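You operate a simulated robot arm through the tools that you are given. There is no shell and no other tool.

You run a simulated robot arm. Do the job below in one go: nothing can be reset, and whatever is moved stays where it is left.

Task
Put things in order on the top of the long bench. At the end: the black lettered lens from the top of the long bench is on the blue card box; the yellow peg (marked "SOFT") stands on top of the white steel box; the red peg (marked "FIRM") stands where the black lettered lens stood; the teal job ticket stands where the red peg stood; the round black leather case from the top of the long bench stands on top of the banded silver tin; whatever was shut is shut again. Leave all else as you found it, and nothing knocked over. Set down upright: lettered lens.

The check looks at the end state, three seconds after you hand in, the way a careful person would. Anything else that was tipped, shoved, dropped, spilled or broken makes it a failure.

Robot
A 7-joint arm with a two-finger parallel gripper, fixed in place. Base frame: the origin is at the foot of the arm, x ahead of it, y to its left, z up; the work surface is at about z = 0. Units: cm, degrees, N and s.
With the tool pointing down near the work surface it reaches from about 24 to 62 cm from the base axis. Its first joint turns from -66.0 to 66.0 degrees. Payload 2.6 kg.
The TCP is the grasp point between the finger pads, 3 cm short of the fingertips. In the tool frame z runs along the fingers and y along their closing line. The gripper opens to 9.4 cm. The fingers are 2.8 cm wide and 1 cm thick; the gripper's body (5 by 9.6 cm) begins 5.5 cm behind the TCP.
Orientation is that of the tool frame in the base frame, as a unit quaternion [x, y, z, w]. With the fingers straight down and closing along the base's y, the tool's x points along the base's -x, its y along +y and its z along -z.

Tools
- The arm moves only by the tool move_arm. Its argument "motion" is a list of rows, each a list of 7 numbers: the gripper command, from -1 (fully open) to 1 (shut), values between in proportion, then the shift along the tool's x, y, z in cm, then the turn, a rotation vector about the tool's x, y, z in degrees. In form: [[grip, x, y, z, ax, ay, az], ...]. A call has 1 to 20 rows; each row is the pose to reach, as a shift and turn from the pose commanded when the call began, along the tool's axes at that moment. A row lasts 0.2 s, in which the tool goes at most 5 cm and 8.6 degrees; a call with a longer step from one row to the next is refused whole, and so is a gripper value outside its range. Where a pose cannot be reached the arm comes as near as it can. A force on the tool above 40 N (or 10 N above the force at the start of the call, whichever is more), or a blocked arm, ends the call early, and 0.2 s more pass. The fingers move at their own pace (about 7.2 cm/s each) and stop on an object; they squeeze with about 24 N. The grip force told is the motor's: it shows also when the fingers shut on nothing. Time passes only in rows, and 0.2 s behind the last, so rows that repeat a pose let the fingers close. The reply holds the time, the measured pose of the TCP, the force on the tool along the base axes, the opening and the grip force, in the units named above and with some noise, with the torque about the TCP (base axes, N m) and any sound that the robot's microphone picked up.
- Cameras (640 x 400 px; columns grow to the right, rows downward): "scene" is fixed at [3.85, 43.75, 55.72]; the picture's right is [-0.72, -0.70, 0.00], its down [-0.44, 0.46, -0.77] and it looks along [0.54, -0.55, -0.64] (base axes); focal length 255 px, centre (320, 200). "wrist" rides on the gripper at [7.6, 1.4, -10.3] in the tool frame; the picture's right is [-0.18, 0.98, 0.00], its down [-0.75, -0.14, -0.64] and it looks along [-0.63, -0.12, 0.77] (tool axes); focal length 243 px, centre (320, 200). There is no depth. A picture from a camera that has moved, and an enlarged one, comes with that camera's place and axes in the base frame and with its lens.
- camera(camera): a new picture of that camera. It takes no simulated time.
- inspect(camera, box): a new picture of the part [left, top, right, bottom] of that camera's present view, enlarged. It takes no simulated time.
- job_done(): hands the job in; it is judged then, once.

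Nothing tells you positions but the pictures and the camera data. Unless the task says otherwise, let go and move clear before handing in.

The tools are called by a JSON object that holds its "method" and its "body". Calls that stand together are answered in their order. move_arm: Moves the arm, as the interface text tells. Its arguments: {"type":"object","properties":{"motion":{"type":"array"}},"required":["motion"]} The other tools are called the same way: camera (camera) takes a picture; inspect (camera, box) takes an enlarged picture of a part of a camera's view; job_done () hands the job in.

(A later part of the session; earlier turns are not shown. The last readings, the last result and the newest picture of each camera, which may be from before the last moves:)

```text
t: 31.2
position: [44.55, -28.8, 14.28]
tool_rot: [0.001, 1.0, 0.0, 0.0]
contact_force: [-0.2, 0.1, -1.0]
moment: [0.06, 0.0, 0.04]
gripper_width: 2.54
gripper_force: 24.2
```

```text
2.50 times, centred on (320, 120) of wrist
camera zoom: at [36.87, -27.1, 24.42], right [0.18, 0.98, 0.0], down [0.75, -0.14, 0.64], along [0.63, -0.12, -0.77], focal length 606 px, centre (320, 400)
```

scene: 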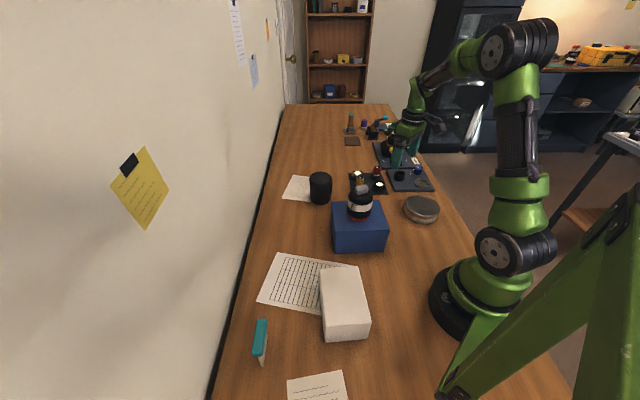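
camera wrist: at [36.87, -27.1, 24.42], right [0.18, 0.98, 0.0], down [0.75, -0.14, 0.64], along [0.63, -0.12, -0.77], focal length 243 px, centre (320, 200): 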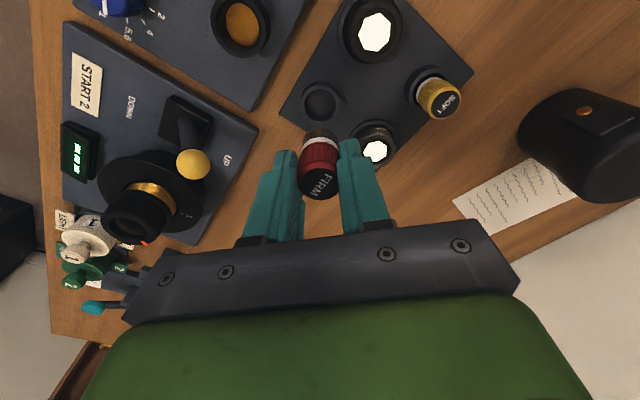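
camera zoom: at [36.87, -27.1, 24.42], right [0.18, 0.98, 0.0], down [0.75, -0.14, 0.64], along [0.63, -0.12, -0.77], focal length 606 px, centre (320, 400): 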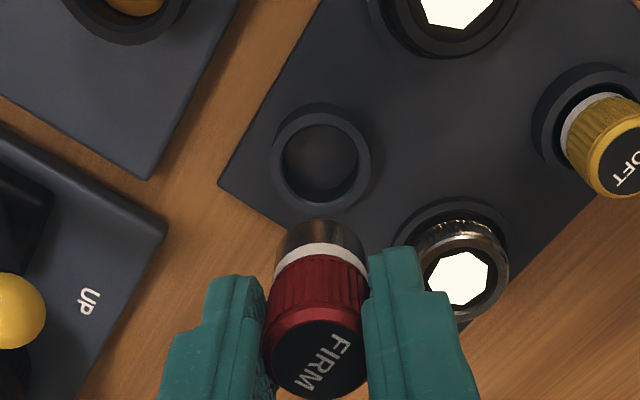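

The red peg is out and has a short metal foot, and its socket is an open shallow collar. I'll carry the peg high over the case to the lens's old spot at (48.1, 12.0).

{"method": "move_arm", "body": {"motion": [[1, 0, 1.5, -3, 0, 0, 0], [1, -0.4, 4.5, -6, 0, 0, 0], [1, -0.7, 8, -8, 0, 0, 0], [1, -1.0, 11.5, -8, 0, 0, 0], [1, -1.4, 15.5, -8, 0, 0, 0], [1, -1.8, 19.5, -8, 0, 0, 0], [1, -2.1, 23.5, -8, 0, 0, 0], [1, -2.5, 27.5, -8, 0, 0, 0], [1, -2.8, 31.5, -8, 0, 0, 0], [1, -3.2, 35, -7, 0, 0, 0], [1, -3.5, 38, -4.5, 0, 0, 0], [1, -3.65, 40, -2, 0, 0, 0], [1, -3.65, 40.5, 0, 0, 0, 0], [1, -3.65, 40.5, 0, 0, 0, 0]]}}

{"method": "camera", "body": {"camera": "wrist"}}

{"method": "inspect", "body": {"camera": "scene", "box": [230, 120, 350, 245]}}

```text
t: 34.2
position: [48.28, 11.76, 14.24]
tool_rot: [0.0, 1.0, 0.0, 0.0]
contact_force: [-0.6, 0.0, 0.1]
moment: [0.01, 0.02, 0.02]
gripper_width: 2.5
gripper_force: 23.8
```

```text
taken
camera wrist: at [40.6, 13.41, 24.41], right [0.18, 0.98, 0.0], down [0.75, -0.14, 0.64], along [0.63, -0.12, -0.77], focal length 243 px, centre (320, 200)
```

wrist: 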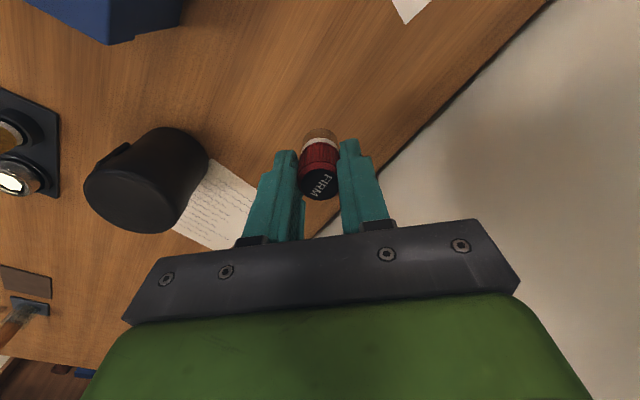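

```text
3.20 times, centred on (290, 182) of scene
camera zoom: at [3.85, 43.75, 55.72], right [-0.72, -0.7, 0.0], down [-0.44, 0.46, -0.77], along [0.54, -0.55, -0.64], focal length 815 px, centre (416, 256)
```

zoom: 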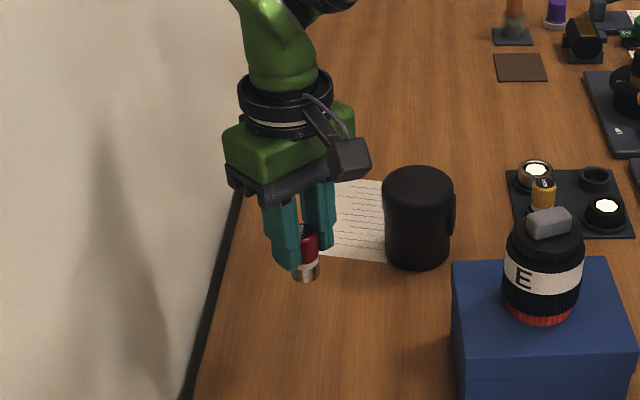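

The peg is over the spot. I'll lower it most of the way, then feel for contact.

{"method": "move_arm", "body": {"motion": [[1, 0.1, 0, 1.5, 0, 0, 0], [1, 0.1, 0, 3.5, 0, 0, 0], [1, 0.1, 0, 5.5, 0, 0, 0], [1, 0.1, 0, 7, 0, 0, 0], [1, 0.1, 0, 8, 0, 0, 0], [1, 0.1, 0, 8.4, 0, 0, 0], [1, 0.1, 0, 8.4, 0, 0, 0]]}}

{"method": "inspect", "body": {"camera": "scene", "box": [260, 175, 330, 245]}}

```text
t: 35.8
position: [48.09, 11.66, 5.65]
tool_rot: [0.0, 1.0, 0.0, -0.001]
contact_force: [-1.2, -0.9, -0.5]
moment: [-0.02, 0.0, 0.02]
gripper_width: 2.49
gripper_force: 24.2
```

```text
5.71 times, centred on (295, 210) of scene
camera zoom: at [3.85, 43.75, 55.72], right [-0.72, -0.7, 0.0], down [-0.44, 0.46, -0.77], along [0.54, -0.55, -0.64], focal length 1455 px, centre (463, 143)
```

zoom: 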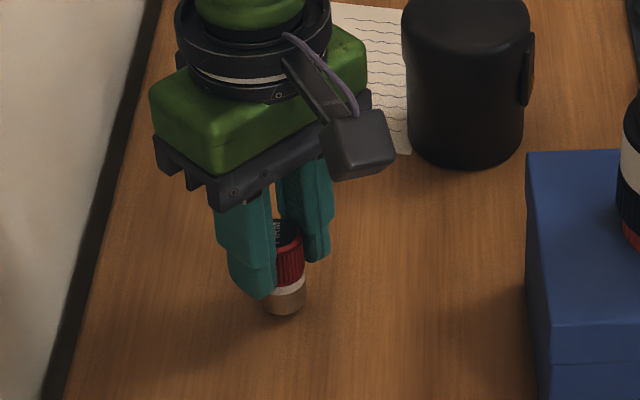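

{"method": "move_arm", "body": {"motion": [[1, 0, 0, 0.15, 0, 0, 0], [1, 0, 0, 0.3, 0, 0, 0], [1, 0, 0, 0.45, 0, 0, 0], [1, 0, 0, 0.45, 0, 0, 0]]}}

```text
t: 36.8
position: [48.13, 11.7, 5.29]
tool_rot: [0.0, 1.0, -0.001, 0.0]
contact_force: [0.8, -0.4, -0.3]
moment: [0.01, 0.0, -0.03]
gripper_width: 2.52
gripper_force: 24.3
```

No contact yet at TCP z ≈ 5.3, so I continue lower in small steps.

{"method": "move_arm", "body": {"motion": [[1, 0, 0, 0.1, 0, 0, 0], [1, 0, 0, 0.2, 0, 0, 0], [1, 0, 0, 0.2, 0, 0, 0]]}}

```text
t: 37.6
position: [48.06, 11.72, 5.2]
tool_rot: [0.0, 1.0, 0.0, 0.001]
contact_force: [-3.6, -2.3, 11.3]
moment: [-0.14, 0.13, -0.02]
gripper_width: 2.52
gripper_force: 23.8
```

The peg touched down with about 11 N. I'll ease off a touch and release gradually.

{"method": "move_arm", "body": {"motion": [[1, 0, 0, -0.06, 0, 0, 0], [1, 0, 0, -0.06, 0, 0, 0], [0.47, 0, 0, -0.06, 0, 0, 0], [0.44, 0, 0, -0.06, 0, 0, 0], [0.4, 0, 0, -0.06, 0, 0, 0], [0.3, 0, 0, -0.06, 0, 0, 0], [0.1, 0, 0, -0.06, 0, 0, 0], [0, 0, 0, -0.06, 0, 0, 0], [0, 0, 0, -0.06, 0, 0, 0]]}}

{"method": "inspect", "body": {"camera": "scene", "box": [260, 175, 330, 245]}}

{"method": "camera", "body": {"camera": "wrist"}}

```text
t: 39.6
position: [48.14, 11.82, 5.11]
tool_rot: [0.0, 1.0, 0.001, 0.0]
contact_force: [0.2, 0.4, -0.5]
moment: [-0.01, -0.02, 0.01]
gripper_width: 4.71
gripper_force: 0.1
```

```text
5.71 times, centred on (295, 210) of scene
camera zoom: at [3.85, 43.75, 55.72], right [-0.72, -0.7, 0.0], down [-0.44, 0.46, -0.77], along [0.54, -0.55, -0.64], focal length 1455 px, centre (463, 143)
```

zoom: 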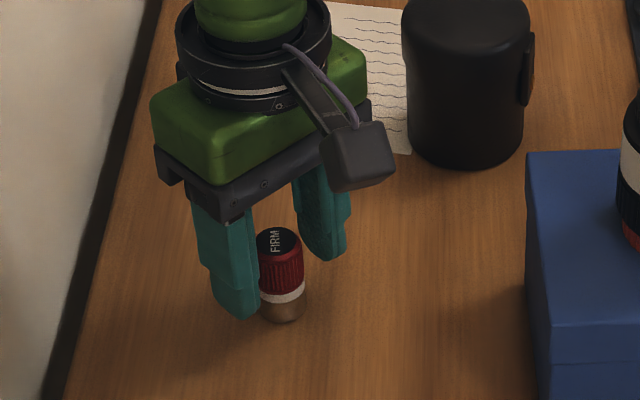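

```text
taken
camera wrist: at [40.41, 13.38, 15.28], right [0.18, 0.98, 0.0], down [0.75, -0.14, 0.64], along [0.63, -0.12, -0.77], focal length 243 px, centre (320, 200)
```

wrist: 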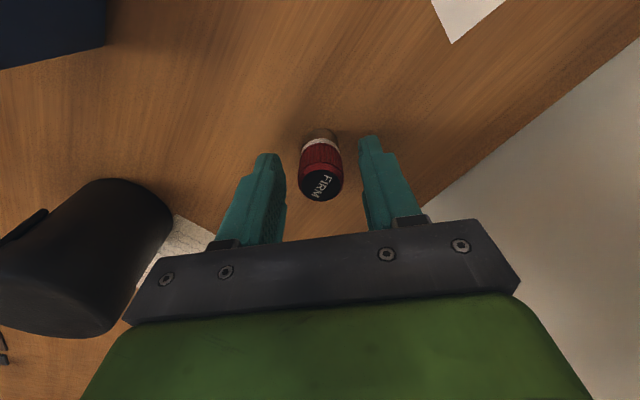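

The red peg stands upright on the lens's old spot. I'll rise and go to look at the ticket, turning the camera towards it.

{"method": "move_arm", "body": {"motion": [[0, 0, 0, -0.7, 0, 0, 0], [0, 0, 0, -2.5, 0, 0, 0], [0, 0, 0, -5, 0, 0, 0], [0, 0, 0, -9, 0, 0, 0], [0, 0, 0, -13, 0, 0, 0], [-0.2, 3, 2, -15, 0, 0, -7.8], [-0.5, 6.7, 4.5, -15, 0, 0, -15.6], [-0.8, 10.5, 7, -15, 0, 0, -23.4], [-1, 14.3, 9.5, -15, 0, 0, -31.2], [-1, 18.1, 12, -15, 0, 0, -39], [-1, 22, 14, -14, 0, 0, -46.8], [-1, 26, 16, -12, 0, 0, -54], [-1, 29.6, 18, -9.5, 0, 0, -55], [-1, 29.6, 18, -9.5, 0, 0, -55]]}}

{"method": "camera", "body": {"camera": "wrist"}}

{"method": "camera", "body": {"camera": "scene"}}

```text
t: 42.6
position: [18.29, 30.02, 14.33]
tool_rot: [-0.463, 0.886, -0.001, -0.001]
contact_force: [1.4, -0.8, 0.0]
moment: [-0.01, 0.05, 0.03]
gripper_width: 9.39
gripper_force: 0.1
```

```text
taken
camera wrist: at [12.72, 24.65, 24.56], right [-0.7, 0.71, 0.0], down [0.55, 0.54, 0.64], along [0.46, 0.45, -0.77], focal length 243 px, centre (320, 200)
```

wrist: 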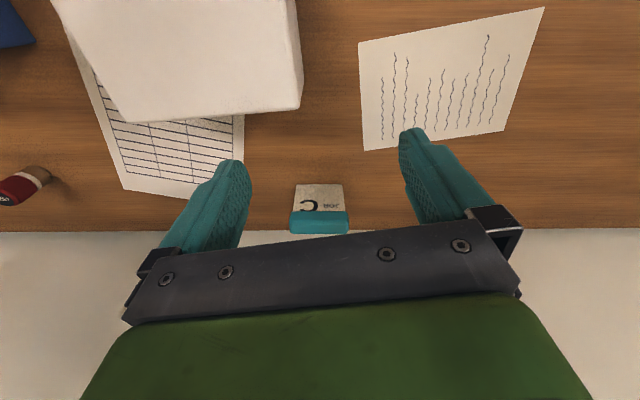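

```text
taken
```

scene: 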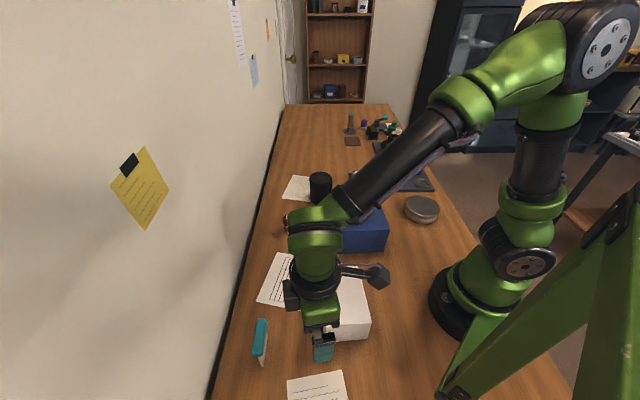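

{"method": "inspect", "body": {"camera": "wrist", "box": [270, 165, 370, 245]}}

{"method": "inspect", "body": {"camera": "scene", "box": [265, 160, 385, 260]}}

```text
5.00 times, centred on (320, 205) of wrist
camera zoom: at [12.72, 24.65, 24.56], right [-0.7, 0.71, 0.0], down [0.55, 0.54, 0.64], along [0.46, 0.45, -0.77], focal length 1213 px, centre (320, 175)
```

zoom: 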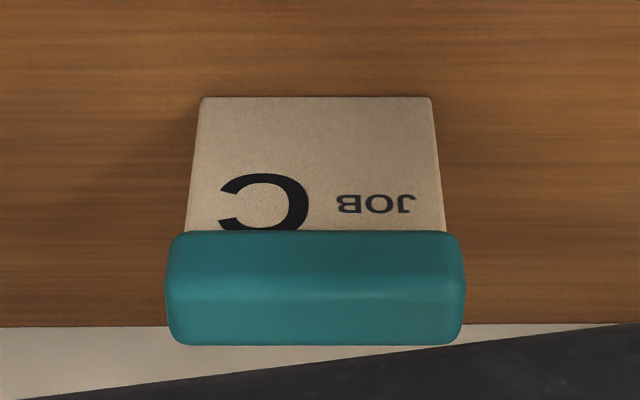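

```text
4.00 times, centred on (325, 210) of scene
camera zoom: at [3.85, 43.75, 55.72], right [-0.72, -0.7, 0.0], down [-0.44, 0.46, -0.77], along [0.54, -0.55, -0.64], focal length 1019 px, centre (300, 160)
```

zoom: 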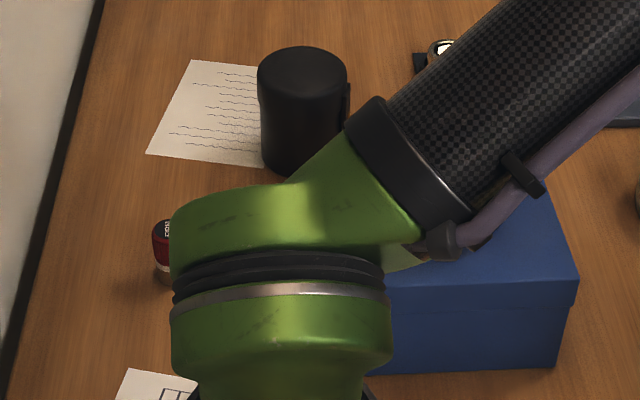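

The ticket is a thin card marked "C JOB" with a teal bar on top, and its face normal points at about 45°. I'll zoom in on the scene view to judge its thickness.

{"method": "inspect", "body": {"camera": "scene", "box": [250, 315, 276, 370]}}

{"method": "inspect", "body": {"camera": "wrist", "box": [290, 175, 350, 240]}}

```text
7.27 times, centred on (263, 342) of scene
camera zoom: at [3.85, 43.75, 55.72], right [-0.72, -0.7, 0.0], down [-0.44, 0.46, -0.77], along [0.54, -0.55, -0.64], focal length 1852 px, centre (734, -836)
```

zoom: 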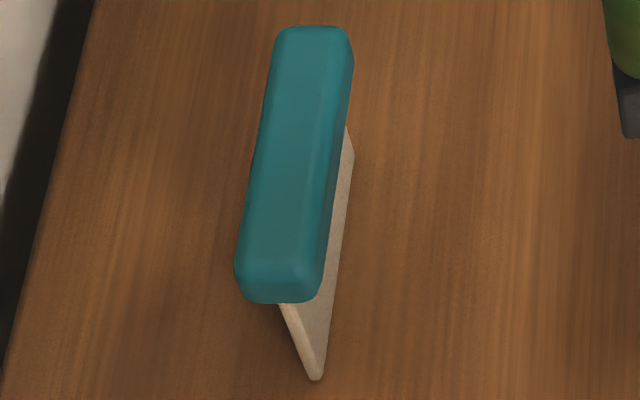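

```text
6.15 times, centred on (320, 208) of wrist
camera zoom: at [12.72, 24.65, 24.56], right [-0.7, 0.71, 0.0], down [0.55, 0.54, 0.64], along [0.46, 0.45, -0.77], focal length 1493 px, centre (320, 154)
```

zoom: 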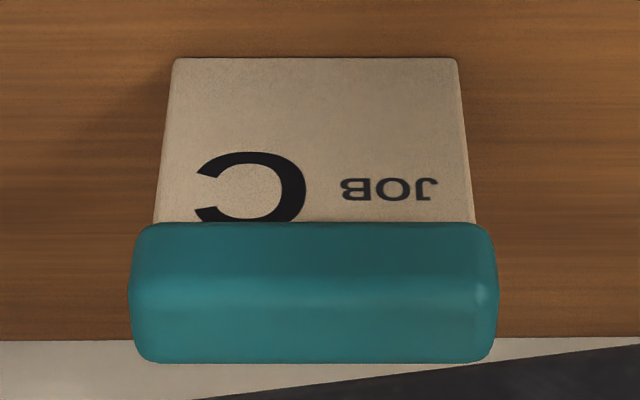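

The card is about 0.4 cm thick and 5.7 cm wide, centred near (25.67, 37.25), with its teal bar at roughly z = 5.6–7.3. I'll turn the tool so the fingers close across the bar's thickness and hover above it.

{"method": "move_arm", "body": {"motion": [[-0.8, 0, 0, 0, 0, 0, -8], [-0.5, -1, -0.2, 0, 0, 0, -16], [-0.2, -2.5, -0.5, 0, 0, 0, -24], [-0.1, -4, -0.8, 0, 0, 0, -32], [-0.06, -5.5, -1.1, 0, 0, 0, -40], [-0.06, -7, -1.4, 0, 0, 0, -48], [-0.06, -8.5, -1.7, 0, 0, 0, -56], [-0.06, -10.15, -1.98, 0, 0, 0, -64], [-0.06, -10.15, -1.98, 0, 0, 0, -72], [-0.06, -10.15, -1.98, 0, 0, 0, -79.5], [-0.06, -10.15, -1.98, 0, 0, 0, -79.5]]}}

{"method": "camera", "body": {"camera": "wrist"}}

{"method": "camera", "body": {"camera": "scene"}}

```text
t: 45.0
position: [25.9, 36.98, 14.58]
tool_rot: [0.923, -0.386, 0.0, 0.0]
contact_force: [-0.4, -0.2, -1.1]
moment: [0.01, 0.02, -0.01]
gripper_width: 4.98
gripper_force: 0.2
```

```text
taken
camera wrist: at [30.17, 30.73, 24.83], right [-0.83, -0.56, 0.0], down [-0.43, 0.64, 0.64], along [-0.36, 0.53, -0.77], focal length 243 px, centre (320, 200)
```

wrist: 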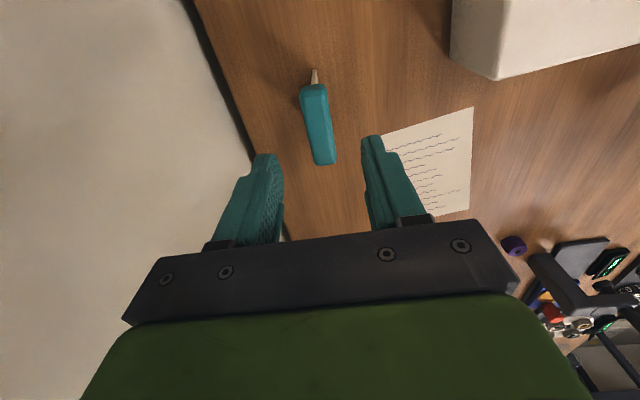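

```text
taken
```

scene: 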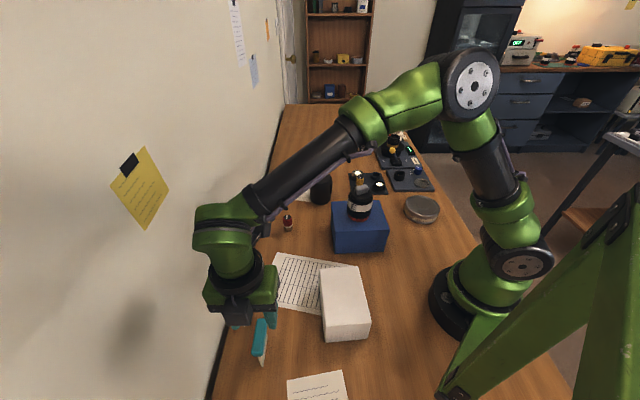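

{"method": "inspect", "body": {"camera": "wrist", "box": [270, 60, 370, 180]}}

```text
3.33 times, centred on (320, 120) of wrist
camera zoom: at [30.17, 30.73, 24.83], right [-0.83, -0.56, 0.0], down [-0.43, 0.64, 0.64], along [-0.36, 0.53, -0.77], focal length 809 px, centre (320, 467)
```

zoom: 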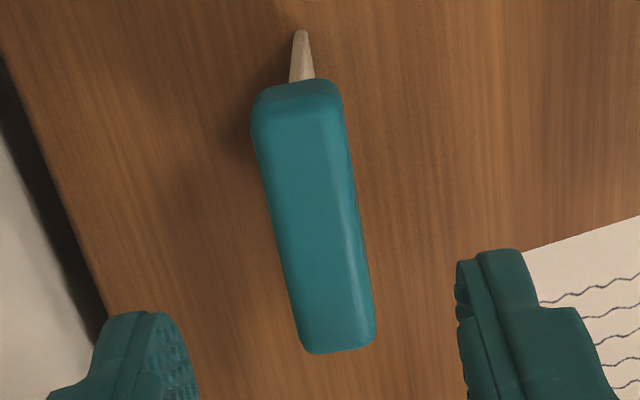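

The fingers are lined up over the teal bar to within a couple of millimetres. I'll lower around it without closing and check the gaps.

{"method": "move_arm", "body": {"motion": [[-0.06, -0.2, -0.08, 1.5, 0, 0, 0], [-0.06, -0.2, -0.08, 3, 0, 0, 0], [-0.06, -0.2, -0.08, 4.5, 0, 0, 0], [-0.06, -0.2, -0.08, 5.8, 0, 0, 0], [-0.06, -0.2, -0.08, 6.7, 0, 0, 0], [-0.06, -0.2, -0.08, 7.1, 0, 0, 0], [-0.06, -0.2, -0.08, 7.1, 0, 0, 0]]}}

{"method": "camera", "body": {"camera": "wrist"}}

{"method": "inspect", "body": {"camera": "scene", "box": [220, 290, 300, 370]}}

{"method": "inspect", "body": {"camera": "wrist", "box": [250, 90, 390, 250]}}

```text
t: 46.6
position: [25.85, 37.15, 7.51]
tool_rot: [0.922, -0.386, 0.0, -0.001]
contact_force: [0.6, -0.3, -0.1]
moment: [0.02, -0.04, -0.03]
gripper_width: 4.99
gripper_force: 0.0
```

```text
taken
camera wrist: at [30.14, 30.88, 17.75], right [-0.83, -0.56, 0.0], down [-0.43, 0.64, 0.64], along [-0.36, 0.53, -0.77], focal length 243 px, centre (320, 200)
```

wrist: 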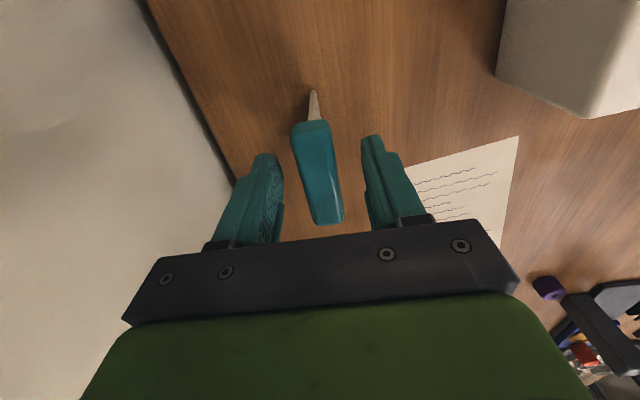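

```text
5.00 times, centred on (260, 330) of scene
camera zoom: at [3.85, 43.75, 55.72], right [-0.72, -0.7, 0.0], down [-0.44, 0.46, -0.77], along [0.54, -0.55, -0.64], focal length 1273 px, centre (620, -450)
```

zoom: 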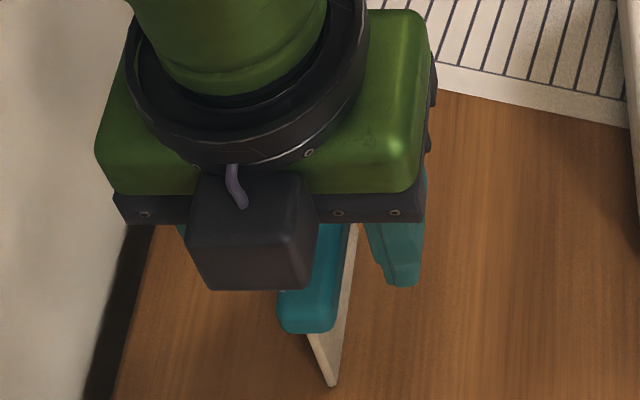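

```text
2.50 times, centred on (320, 170) of wrist
camera zoom: at [30.14, 30.88, 17.75], right [-0.83, -0.56, 0.0], down [-0.43, 0.64, 0.64], along [-0.36, 0.53, -0.77], focal length 606 px, centre (320, 275)
```

zoom: 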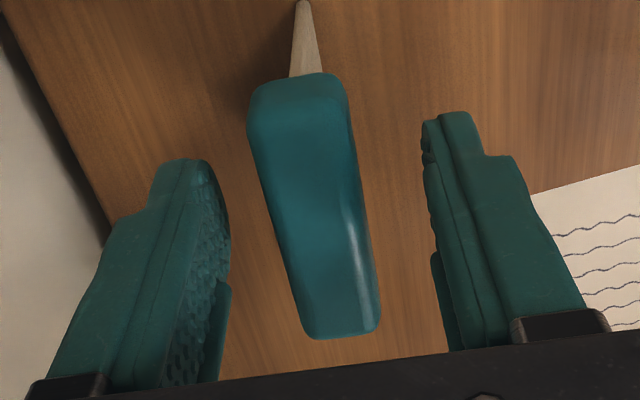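

The bar is nearly centred between the fingers. I'll close slowly.

{"method": "move_arm", "body": {"motion": [[0.2, 0, -0.06, 0, 0, 0, 0], [0.4, 0, -0.06, 0, 0, 0, 0], [0.5, 0, -0.06, 0, 0, 0, 0], [0.55, 0, -0.06, 0, 0, 0, 0], [0.6, 0, -0.06, 0, 0, 0, 0], [0.64, 0, -0.06, 0, 0, 0, 0], [0.68, 0, -0.06, 0, 0, 0, 0], [0.75, 0, -0.06, 0, 0, 0, 0], [1, 0, -0.06, 0, 0, 0, 0], [1, 0, -0.06, 0, 0, 0, 0]]}}

{"method": "inspect", "body": {"camera": "wrist", "box": [250, 90, 390, 250]}}

{"method": "inspect", "body": {"camera": "scene", "box": [220, 290, 300, 370]}}

```text
t: 48.8
position: [25.91, 37.07, 7.63]
tool_rot: [0.922, -0.387, 0.0, 0.001]
contact_force: [0.0, -0.9, -0.6]
moment: [-0.01, 0.02, 0.01]
gripper_width: 2.35
gripper_force: 23.5
```

```text
2.50 times, centred on (320, 170) of wrist
camera zoom: at [30.19, 30.92, 17.77], right [-0.83, -0.56, 0.0], down [-0.43, 0.64, 0.64], along [-0.36, 0.53, -0.77], focal length 606 px, centre (320, 275)
```

zoom: 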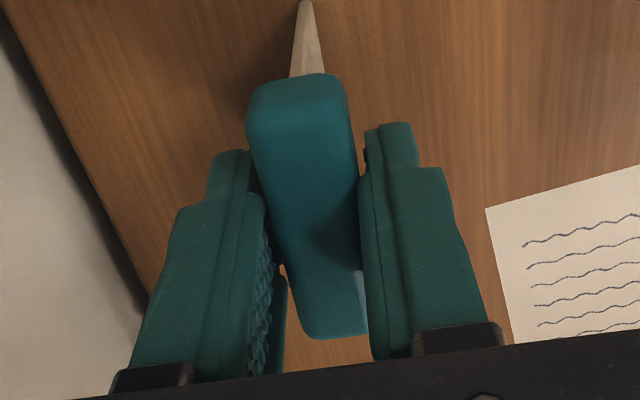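

```text
5.00 times, centred on (260, 330) of scene
camera zoom: at [3.85, 43.75, 55.72], right [-0.72, -0.7, 0.0], down [-0.44, 0.46, -0.77], along [0.54, -0.55, -0.64], focal length 1273 px, centre (620, -450)
```

zoom: 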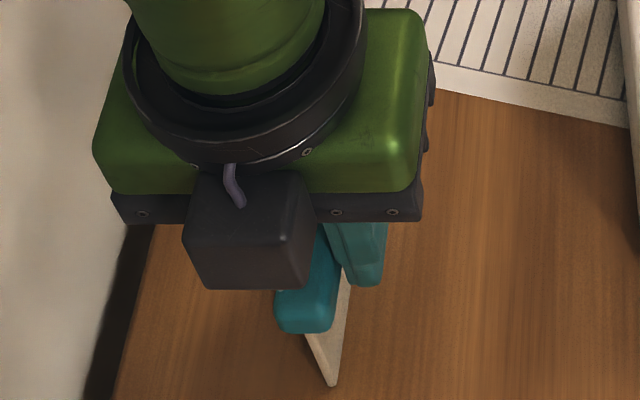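

The gripper stopped at 2.35 cm, wider than I measured for the bar. Before lifting I'll look closely at how the fingers touch it.

{"method": "inspect", "body": {"camera": "wrist", "box": [280, 110, 350, 190]}}

{"method": "inspect", "body": {"camera": "scene", "box": [245, 325, 285, 370]}}

{"method": "camera", "body": {"camera": "wrist"}}

```text
5.00 times, centred on (315, 150) of wrist
camera zoom: at [30.19, 30.92, 17.77], right [-0.83, -0.56, 0.0], down [-0.43, 0.64, 0.64], along [-0.36, 0.53, -0.77], focal length 1213 px, centre (345, 450)
```

zoom: 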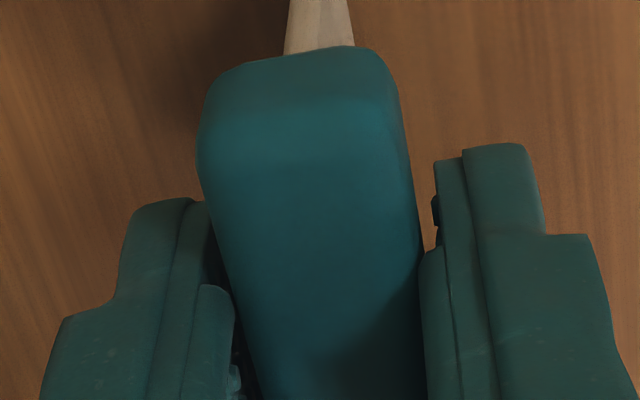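

```text
8.89 times, centred on (265, 348) of scene
camera zoom: at [3.85, 43.75, 55.72], right [-0.72, -0.7, 0.0], down [-0.44, 0.46, -0.77], along [0.54, -0.55, -0.64], focal length 2264 px, centre (809, -1111)
```

zoom: 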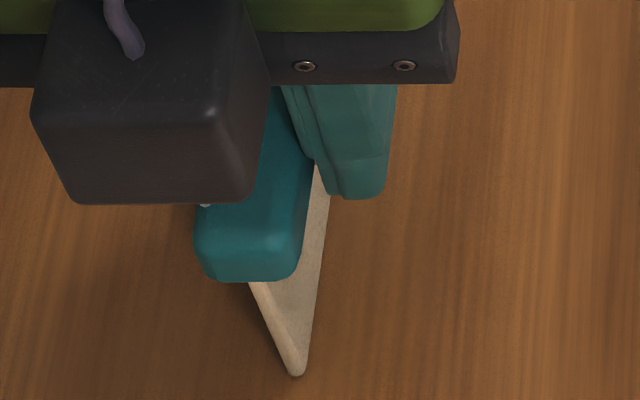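

```text
taken
camera wrist: at [30.19, 30.92, 17.77], right [-0.83, -0.56, 0.0], down [-0.43, 0.64, 0.64], along [-0.36, 0.53, -0.77], focal length 243 px, centre (320, 200)
```

wrist: 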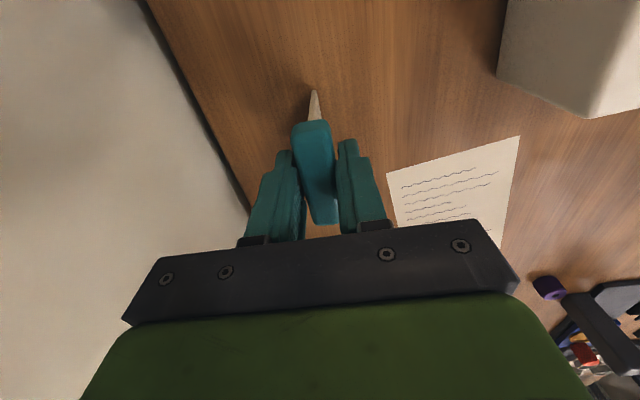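

The bar is simply thicker than I judged: its widest part lies lower down, and the pads sit flush on both sides. I'll lift slowly and check that it hangs straight.

{"method": "move_arm", "body": {"motion": [[1, 0, 0, -0.2, 0, 0, 0], [1, 0, 0, -0.5, 0, 0, 0], [1, 0, 0, -1, 0, 0, 0], [1, 0, 0, -1.8, 0, 0, 0], [1, 0, 0, -2.8, 0, 0, 0], [1, 0, 0, -4, 0, 0, 0], [1, 0, 0, -5.5, 0, 0, 0], [1, 0, 0, -7.5, 0, 0, 0], [1, 0, 0, -10, 0, 0, 0], [1, 0, 0, -12.5, 0, 0, 0], [1, 0, 0, -14.5, 0, 0, 0], [1, 0, 0, -14.5, 0, 0, 0]]}}

{"method": "camera", "body": {"camera": "wrist"}}

{"method": "inspect", "body": {"camera": "scene", "box": [200, 240, 320, 370]}}

```text
t: 51.4
position: [25.67, 37.21, 21.91]
tool_rot: [0.922, -0.387, 0.001, 0.001]
contact_force: [-0.1, -0.2, -0.6]
moment: [-0.06, 0.03, 0.01]
gripper_width: 2.33
gripper_force: 24.0
```

```text
taken
camera wrist: at [30.02, 31.03, 32.15], right [-0.83, -0.56, 0.0], down [-0.43, 0.64, 0.64], along [-0.36, 0.53, -0.77], focal length 243 px, centre (320, 200)
```

wrist: 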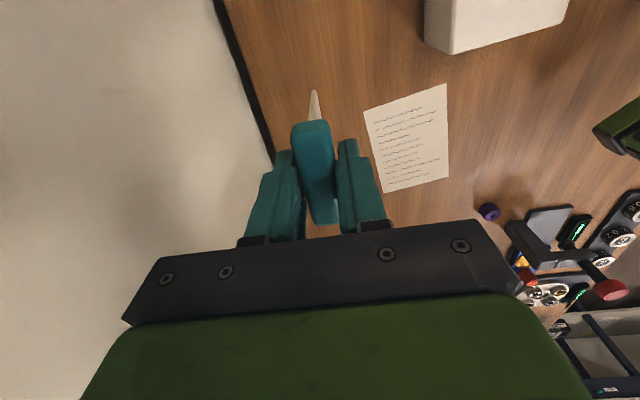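

```text
3.08 times, centred on (260, 305) of scene
camera zoom: at [3.85, 43.75, 55.72], right [-0.72, -0.7, 0.0], down [-0.44, 0.46, -0.77], along [0.54, -0.55, -0.64], focal length 784 px, centre (505, -123)
```

zoom: 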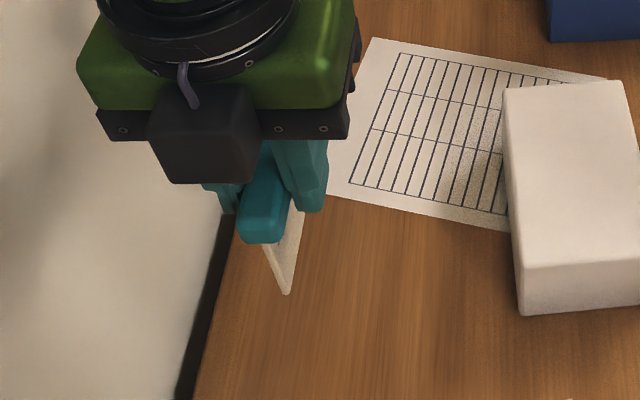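

The ticket hangs straight. I'll carry it in an arc at height past the case to hover above the empty red socket, turning the tool back to yaw 0 on the way.

{"method": "move_arm", "body": {"motion": [[1, 1.35, -0.39, 0, 0, 0, 2.7], [1, 4.1, -1.03, 0, 0, 0, 8.1], [1, 7.59, -1.59, 0, 0, 0, 14.8], [1, 11.52, -1.91, 0, 0, 0, 22.2], [1, 15.5, -1.87, 0, 0, 0, 29.6], [1, 19.49, -1.52, 0, 0, 0, 37], [1, 23.47, -0.81, 0, 0, 0, 44.4], [1, 27.39, 0.25, 0, 0, 0, 51.8], [1, 31.26, 1.65, 0, 0, 0, 59.2], [1, 35.02, 3.39, 0, 0, 0, 66.6], [1, 38.64, 5.45, 0, 0, 0, 74], [1, 42.12, 7.84, 0, 0, 0, 81.4], [1, 45.39, 10.54, 0, 0, 0, 88.8], [1, 48.44, 13.53, 0, 0, 0, 96.2], [1, 51.26, 16.79, 0, 0, 0, 103.6], [1, 53.81, 20.3, 0, 0, 0, 111], [1, 56.06, 24.06, 0, 0, 0, 118.4], [1, 57.85, 27.65, 0, 0, 0, 125.1], [1, 59.07, 30.64, 0, 0, 0, 130.5], [1, 59.88, 32.93, 0, 0, 0, 134.5]]}}

{"method": "camera", "body": {"camera": "wrist"}}

{"method": "camera", "body": {"camera": "scene"}}

```text
t: 55.6
position: [44.35, -28.66, 21.89]
tool_rot: [0.002, 1.0, 0.0, 0.0]
contact_force: [0.3, -0.9, -0.9]
moment: [-0.01, 0.02, 0.04]
gripper_width: 2.35
gripper_force: 23.8
```

```text
taken
camera wrist: at [36.63, -26.92, 32.04], right [0.19, 0.98, 0.0], down [0.75, -0.14, 0.64], along [0.63, -0.12, -0.77], focal length 243 px, centre (320, 200)
```

wrist: 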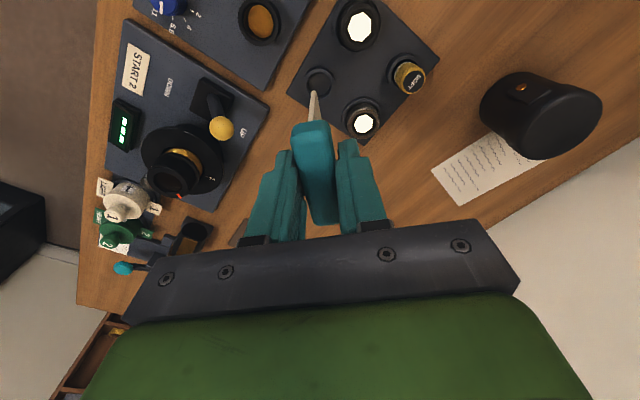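

```text
taken
```

scene: 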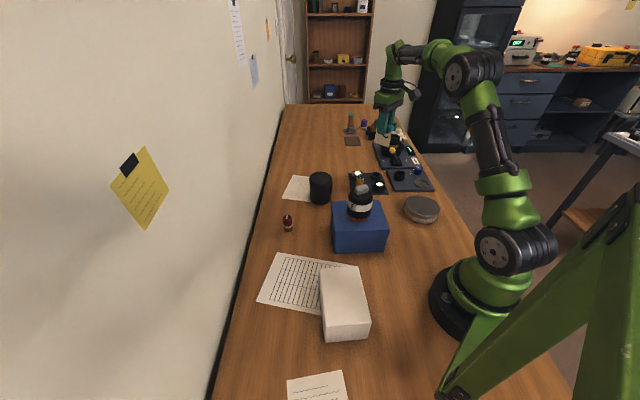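

I'm hovering above the socket now. I'll zoom in to measure the collar position relative to the ticket.

{"method": "inspect", "body": {"camera": "wrist", "box": [270, 45, 370, 145]}}

{"method": "inspect", "body": {"camera": "scene", "box": [345, 160, 415, 205]}}

{"method": "inspect", "body": {"camera": "scene", "box": [360, 80, 430, 200]}}

```text
4.00 times, centred on (320, 95) of wrist
camera zoom: at [36.63, -26.92, 32.04], right [0.19, 0.98, 0.0], down [0.75, -0.14, 0.64], along [0.63, -0.12, -0.77], focal length 970 px, centre (320, 620)
```

zoom: 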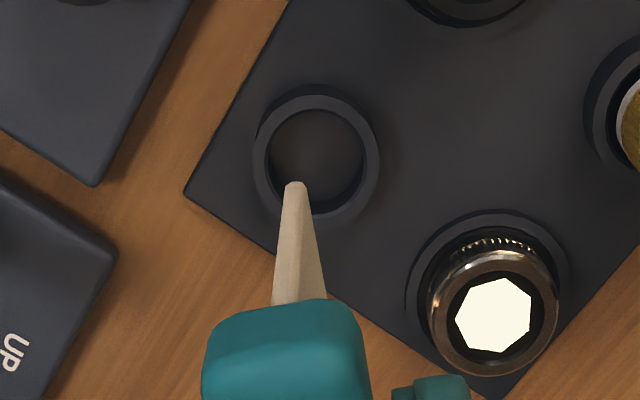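

```text
8.89 times, centred on (380, 182) of scene
camera zoom: at [3.85, 43.75, 55.72], right [-0.72, -0.7, 0.0], down [-0.44, 0.46, -0.77], along [0.54, -0.55, -0.64], focal length 2264 px, centre (-213, 356)
```

zoom: 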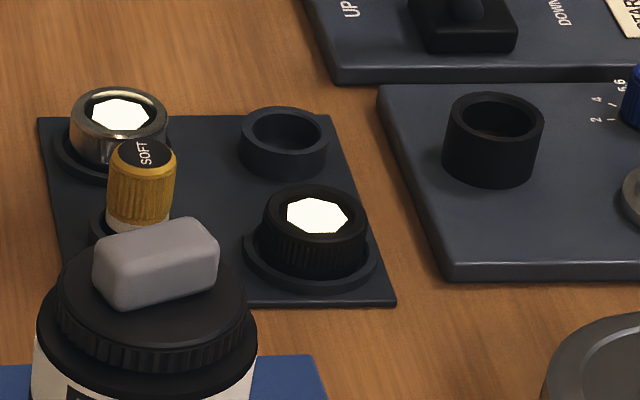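

```text
3.33 times, centred on (395, 140) of scene
camera zoom: at [3.85, 43.75, 55.72], right [-0.72, -0.7, 0.0], down [-0.44, 0.46, -0.77], along [0.54, -0.55, -0.64], focal length 849 px, centre (70, 400)
```

zoom: 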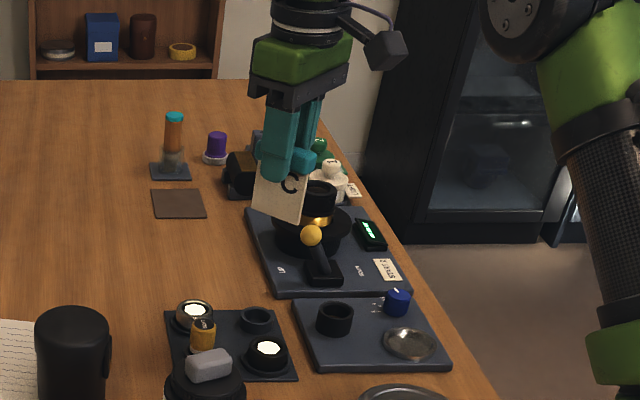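

The collar centre is at about (44.3, -28.45) and the ticket is right above it. I'll lower to just above the collar.

{"method": "move_arm", "body": {"motion": [[1, 0, -0.08, 1, 0, 0, 0.2], [1, 0, -0.08, 3, 0, 0, 0.2], [1, 0, -0.08, 5.5, 0, 0, 0.2], [1, 0, -0.08, 8, 0, 0, 0.2], [1, 0, -0.08, 9.8, 0, 0, 0.2], [1, 0, -0.08, 11, 0, 0, 0.2], [1, 0, -0.08, 11.6, 0, 0, 0.2], [1, 0, -0.08, 11.6, 0, 0, 0.2]]}}

{"method": "camera", "body": {"camera": "wrist"}}

{"method": "inspect", "body": {"camera": "wrist", "box": [270, 65, 370, 165]}}

{"method": "inspect", "body": {"camera": "scene", "box": [340, 110, 430, 200]}}

```text
t: 57.4
position: [44.24, -28.54, 10.52]
tool_rot: [0.002, 1.0, 0.0, 0.0]
contact_force: [0.2, 0.3, -1.3]
moment: [-0.01, -0.03, 0.02]
gripper_width: 2.32
gripper_force: 23.9
```

```text
taken
camera wrist: at [36.65, -27.0, 20.7], right [0.19, 0.98, 0.0], down [0.75, -0.14, 0.64], along [0.63, -0.12, -0.77], focal length 243 px, centre (320, 200)
```

wrist: 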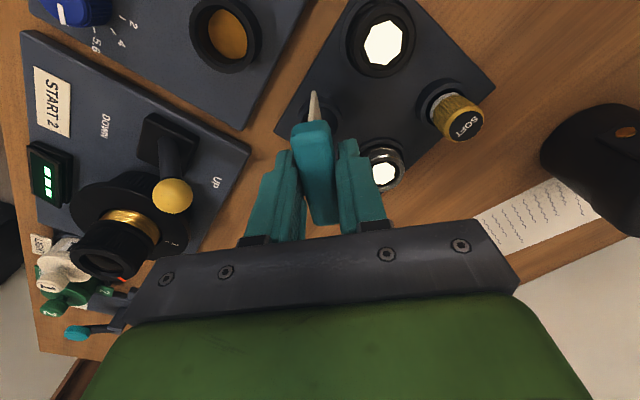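

```text
4.00 times, centred on (320, 115) of wrist
camera zoom: at [36.65, -27.0, 20.7], right [0.19, 0.98, 0.0], down [0.75, -0.14, 0.64], along [0.63, -0.12, -0.77], focal length 970 px, centre (320, 540)
```

zoom: 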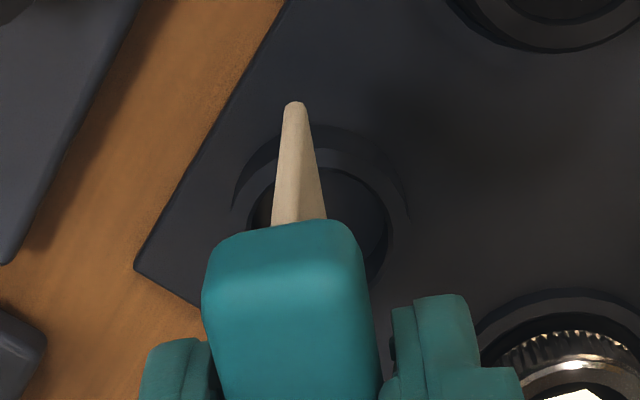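

```text
4.44 times, centred on (385, 155) of scene
camera zoom: at [3.85, 43.75, 55.72], right [-0.72, -0.7, 0.0], down [-0.44, 0.46, -0.77], along [0.54, -0.55, -0.64], focal length 1132 px, centre (31, 400)
```

zoom: 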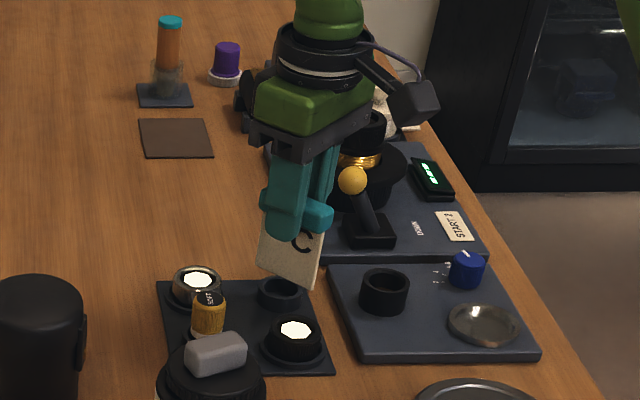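

The card is aligned with the collar with about 1 cm to go. I'll lower gently and watch the force.

{"method": "move_arm", "body": {"motion": [[1, 0, 0, 0.2, 0, 0, 0], [1, 0, 0, 0.4, 0, 0, 0], [1, 0, 0, 0.6, 0, 0, 0], [1, 0, 0, 0.7, 0, 0, 0], [1, 0, 0, 0.7, 0, 0, 0]]}}

{"method": "inspect", "body": {"camera": "scene", "box": [350, 140, 410, 195]}}

```text
t: 58.6
position: [44.43, -28.68, 9.71]
tool_rot: [0.002, 1.0, 0.0, 0.0]
contact_force: [-0.4, 0.5, -0.3]
moment: [0.02, -0.04, 0.0]
gripper_width: 2.35
gripper_force: 23.7
```

```text
7.27 times, centred on (380, 168) of scene
camera zoom: at [3.85, 43.75, 55.72], right [-0.72, -0.7, 0.0], down [-0.44, 0.46, -0.77], along [0.54, -0.55, -0.64], focal length 1852 px, centre (-116, 436)
```

zoom: 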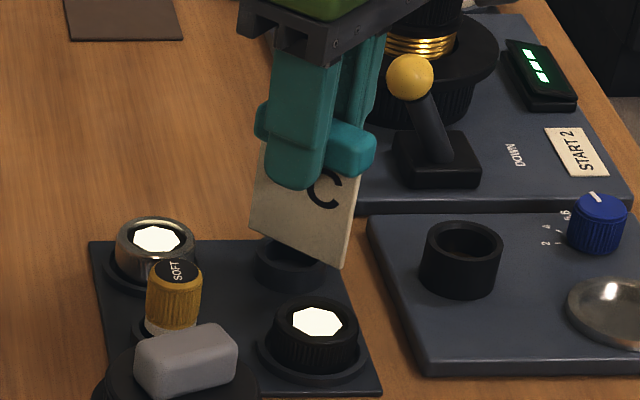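

{"method": "move_arm", "body": {"motion": [[1, 0, 0, 0.1, 0, 0, 0], [1, 0, 0, 0.2, 0, 0, 0], [1, 0, 0, 0.2, 0, 0, 0]]}}

```text
t: 59.4
position: [44.39, -28.64, 9.51]
tool_rot: [0.002, 1.0, 0.0, 0.0]
contact_force: [-0.6, 0.3, -0.5]
moment: [0.03, -0.03, 0.01]
gripper_width: 2.35
gripper_force: 23.8
```

{"method": "move_arm", "body": {"motion": [[1, 0, 0, 0.1, 0, 0, 0], [1, 0, 0, 0.2, 0, 0, 0], [1, 0, 0, 0.2, 0, 0, 0]]}}

```text
t: 60.2
position: [44.28, -28.66, 9.37]
tool_rot: [0.002, 1.0, -0.002, 0.0]
contact_force: [-2.0, 1.4, 6.7]
moment: [-0.01, 0.21, -0.01]
gripper_width: 2.35
gripper_force: 23.8
```

Contact is made with about 7 N. I'll check how it sits before releasing.

{"method": "inspect", "body": {"camera": "scene", "box": [350, 140, 410, 195]}}

{"method": "inspect", "body": {"camera": "wrist", "box": [270, 65, 370, 165]}}

```text
7.27 times, centred on (380, 168) of scene
camera zoom: at [3.85, 43.75, 55.72], right [-0.72, -0.7, 0.0], down [-0.44, 0.46, -0.77], along [0.54, -0.55, -0.64], focal length 1852 px, centre (-116, 436)
```

zoom: 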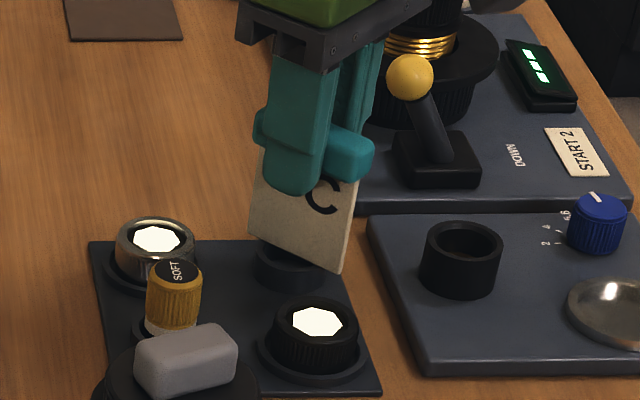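

```text
4.00 times, centred on (320, 115) of wrist
camera zoom: at [36.73, -27.03, 19.56], right [0.19, 0.98, 0.0], down [0.75, -0.14, 0.64], along [0.63, -0.12, -0.77], focal length 970 px, centre (320, 540)
```

zoom: 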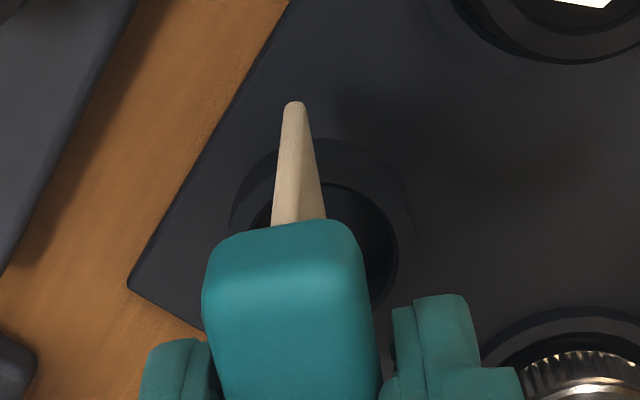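

The card bridges the collar centrally. I'll ease the pressure before letting go.

{"method": "move_arm", "body": {"motion": [[1, 0, 0, -0.05, 0, 0, 0], [1, 0, 0, -0.05, 0, 0, 0], [1, 0, 0, -0.05, 0, 0, 0]]}}

```text
t: 61.0
position: [44.33, -28.67, 9.37]
tool_rot: [0.002, 1.0, 0.0, 0.0]
contact_force: [0.4, 0.7, 4.5]
moment: [0.0, -0.02, -0.01]
gripper_width: 2.31
gripper_force: 23.9
```

The pressure is even, at about 4.5 N with no moment. Now I release very gradually.

{"method": "move_arm", "body": {"motion": [[0.7, 0, 0, 0, 0, 0, 0], [0.55, 0, 0, 0, 0, 0, 0], [0.51, 0, 0, 0, 0, 0, 0], [0.49, 0, 0, 0, 0, 0, 0], [0.47, 0, 0, 0, 0, 0, 0], [0.45, 0, 0, 0, 0, 0, 0], [0.42, 0, 0, 0, 0, 0, 0], [0.38, 0, 0, 0, 0, 0, 0], [0.3, 0, 0, 0, 0, 0, 0], [0.2, 0, 0, 0, 0, 0, 0], [0.05, 0, 0, 0, 0, 0, 0], [0.05, 0, 0, 0, 0, 0, 0]]}}

{"method": "inspect", "body": {"camera": "scene", "box": [350, 140, 410, 195]}}

{"method": "inspect", "body": {"camera": "wrist", "box": [250, 65, 390, 225]}}

```text
t: 63.6
position: [44.39, -28.62, 9.32]
tool_rot: [0.001, 1.0, -0.001, 0.0]
contact_force: [-1.1, -0.4, 0.6]
moment: [0.02, 0.01, 0.02]
gripper_width: 4.48
gripper_force: 0.0
```

```text
7.27 times, centred on (380, 168) of scene
camera zoom: at [3.85, 43.75, 55.72], right [-0.72, -0.7, 0.0], down [-0.44, 0.46, -0.77], along [0.54, -0.55, -0.64], focal length 1852 px, centre (-116, 436)
```

zoom: 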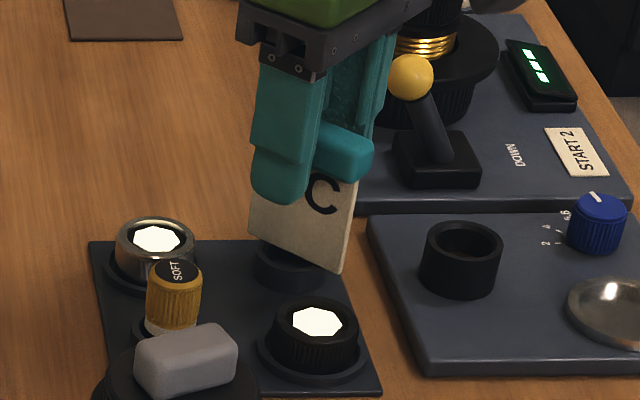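

```text
2.50 times, centred on (320, 145) of wrist
camera zoom: at [36.72, -27.05, 19.55], right [0.19, 0.98, 0.0], down [0.75, -0.14, 0.64], along [0.63, -0.12, -0.77], focal length 606 px, centre (320, 338)
```

zoom: 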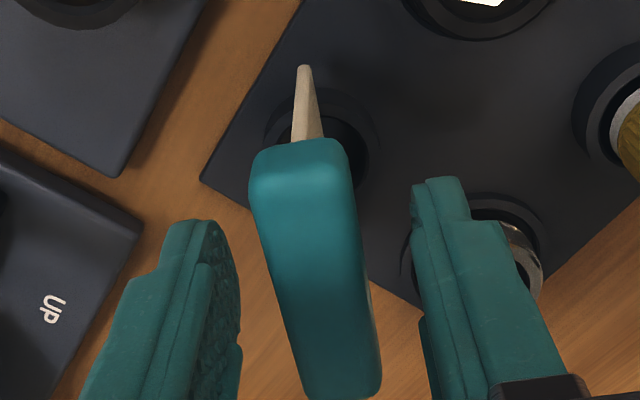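

The ticket stands by itself on the collar. I'll open a little more and rise straight up.

{"method": "move_arm", "body": {"motion": [[-0.1, 0, 0, 0, 0, 0, 0], [-0.1, 0, 0, -0.4, 0, 0, 0], [-0.1, 0, 0, -1, 0, 0, 0], [-0.1, 0, 0, -2, 0, 0, 0], [-0.1, 0, 0, -3.2, 0, 0, 0], [-0.1, 0, 0, -4.5, 0, 0, 0], [-0.1, 0, 0, -6.5, 0, 0, 0], [-0.1, 0, 0, -9, 0, 0, 0], [-0.1, 0, 0, -11, 0, 0, 0], [-0.1, 0, 0, -11, 0, 0, 0]]}}

{"method": "camera", "body": {"camera": "wrist"}}

{"method": "inspect", "body": {"camera": "scene", "box": [350, 140, 410, 195]}}

{"method": "inspect", "body": {"camera": "wrist", "box": [250, 40, 490, 190]}}

```text
t: 65.8
position: [44.39, -28.64, 20.41]
tool_rot: [0.002, 1.0, -0.001, 0.0]
contact_force: [0.2, 0.2, 0.5]
moment: [0.01, 0.01, 0.0]
gripper_width: 5.17
gripper_force: 0.2
```

```text
taken
camera wrist: at [36.79, -27.02, 30.63], right [0.19, 0.98, 0.0], down [0.75, -0.14, 0.64], along [0.63, -0.12, -0.77], focal length 243 px, centre (320, 200)
```

wrist: 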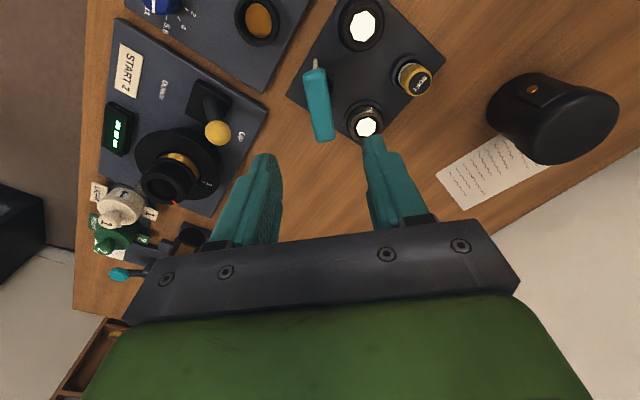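

```text
7.27 times, centred on (380, 168) of scene
camera zoom: at [3.85, 43.75, 55.72], right [-0.72, -0.7, 0.0], down [-0.44, 0.46, -0.77], along [0.54, -0.55, -0.64], focal length 1852 px, centre (-116, 436)
```

zoom: 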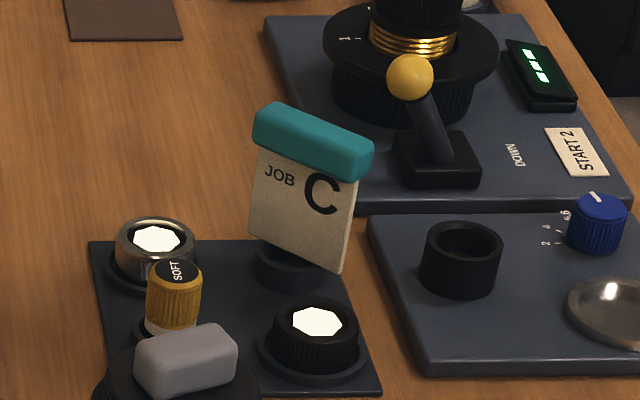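

```text
2.67 times, centred on (370, 115) of wrist
camera zoom: at [36.79, -27.02, 30.63], right [0.19, 0.98, 0.0], down [0.75, -0.14, 0.64], along [0.63, -0.12, -0.77], focal length 647 px, centre (187, 427)
```

zoom: 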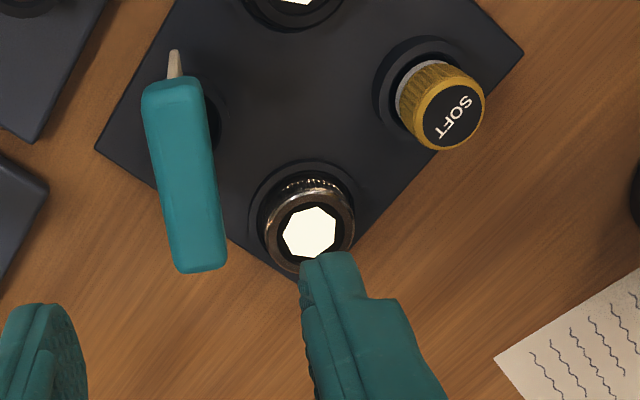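

The ticket stands neatly on the collar where the red peg was. Next is the yellow peg near (45.1, -18.7), so I'll hover above it and check alignment.

{"method": "move_arm", "body": {"motion": [[0, -0.2, 3, 0, 0, 0, 0], [0.1, -0.5, 6.5, 0.5, 0, 0, 0], [0.1, -0.7, 9.7, 2, 0, 0, 0], [0.1, -0.7, 9.7, 5, 0, 0, 0], [0.1, -0.7, 9.7, 8, 0, 0, 0], [0.1, -0.7, 9.7, 8, 0, 0, 0]]}}

{"method": "camera", "body": {"camera": "wrist"}}

{"method": "inspect", "body": {"camera": "wrist", "box": [250, 70, 390, 200]}}

```text
t: 67.2
position: [45.04, -19.0, 12.44]
tool_rot: [0.002, 1.0, -0.001, 0.0]
contact_force: [0.3, 0.1, -0.1]
moment: [-0.01, 0.01, 0.02]
gripper_width: 4.23
gripper_force: 0.0
```

```text
taken
camera wrist: at [37.43, -17.35, 22.64], right [0.19, 0.98, 0.0], down [0.75, -0.14, 0.64], along [0.63, -0.12, -0.77], focal length 243 px, centre (320, 200)
```

wrist: 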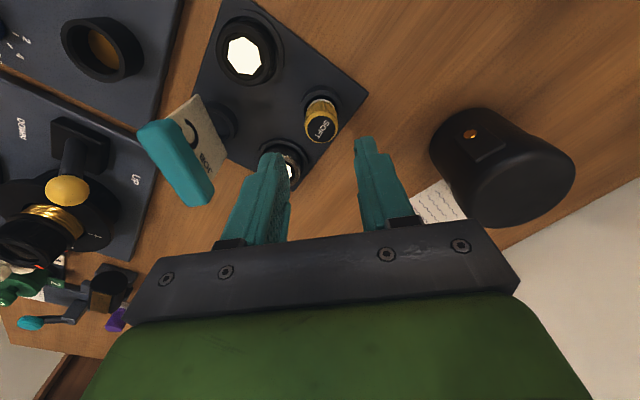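

```text
3.08 times, centred on (320, 135) of wrist
camera zoom: at [37.43, -17.35, 22.64], right [0.19, 0.98, 0.0], down [0.75, -0.14, 0.64], along [0.63, -0.12, -0.77], focal length 746 px, centre (320, 400)
```

zoom: 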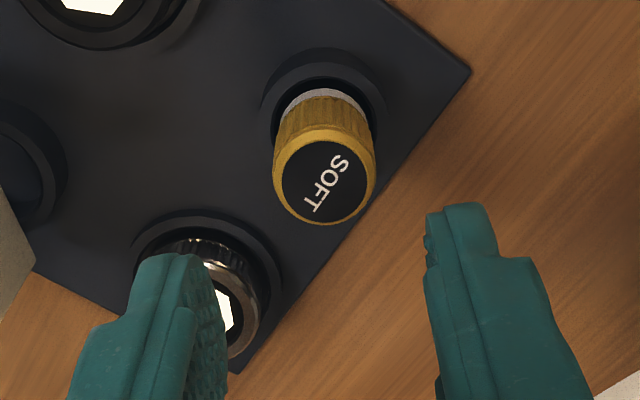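

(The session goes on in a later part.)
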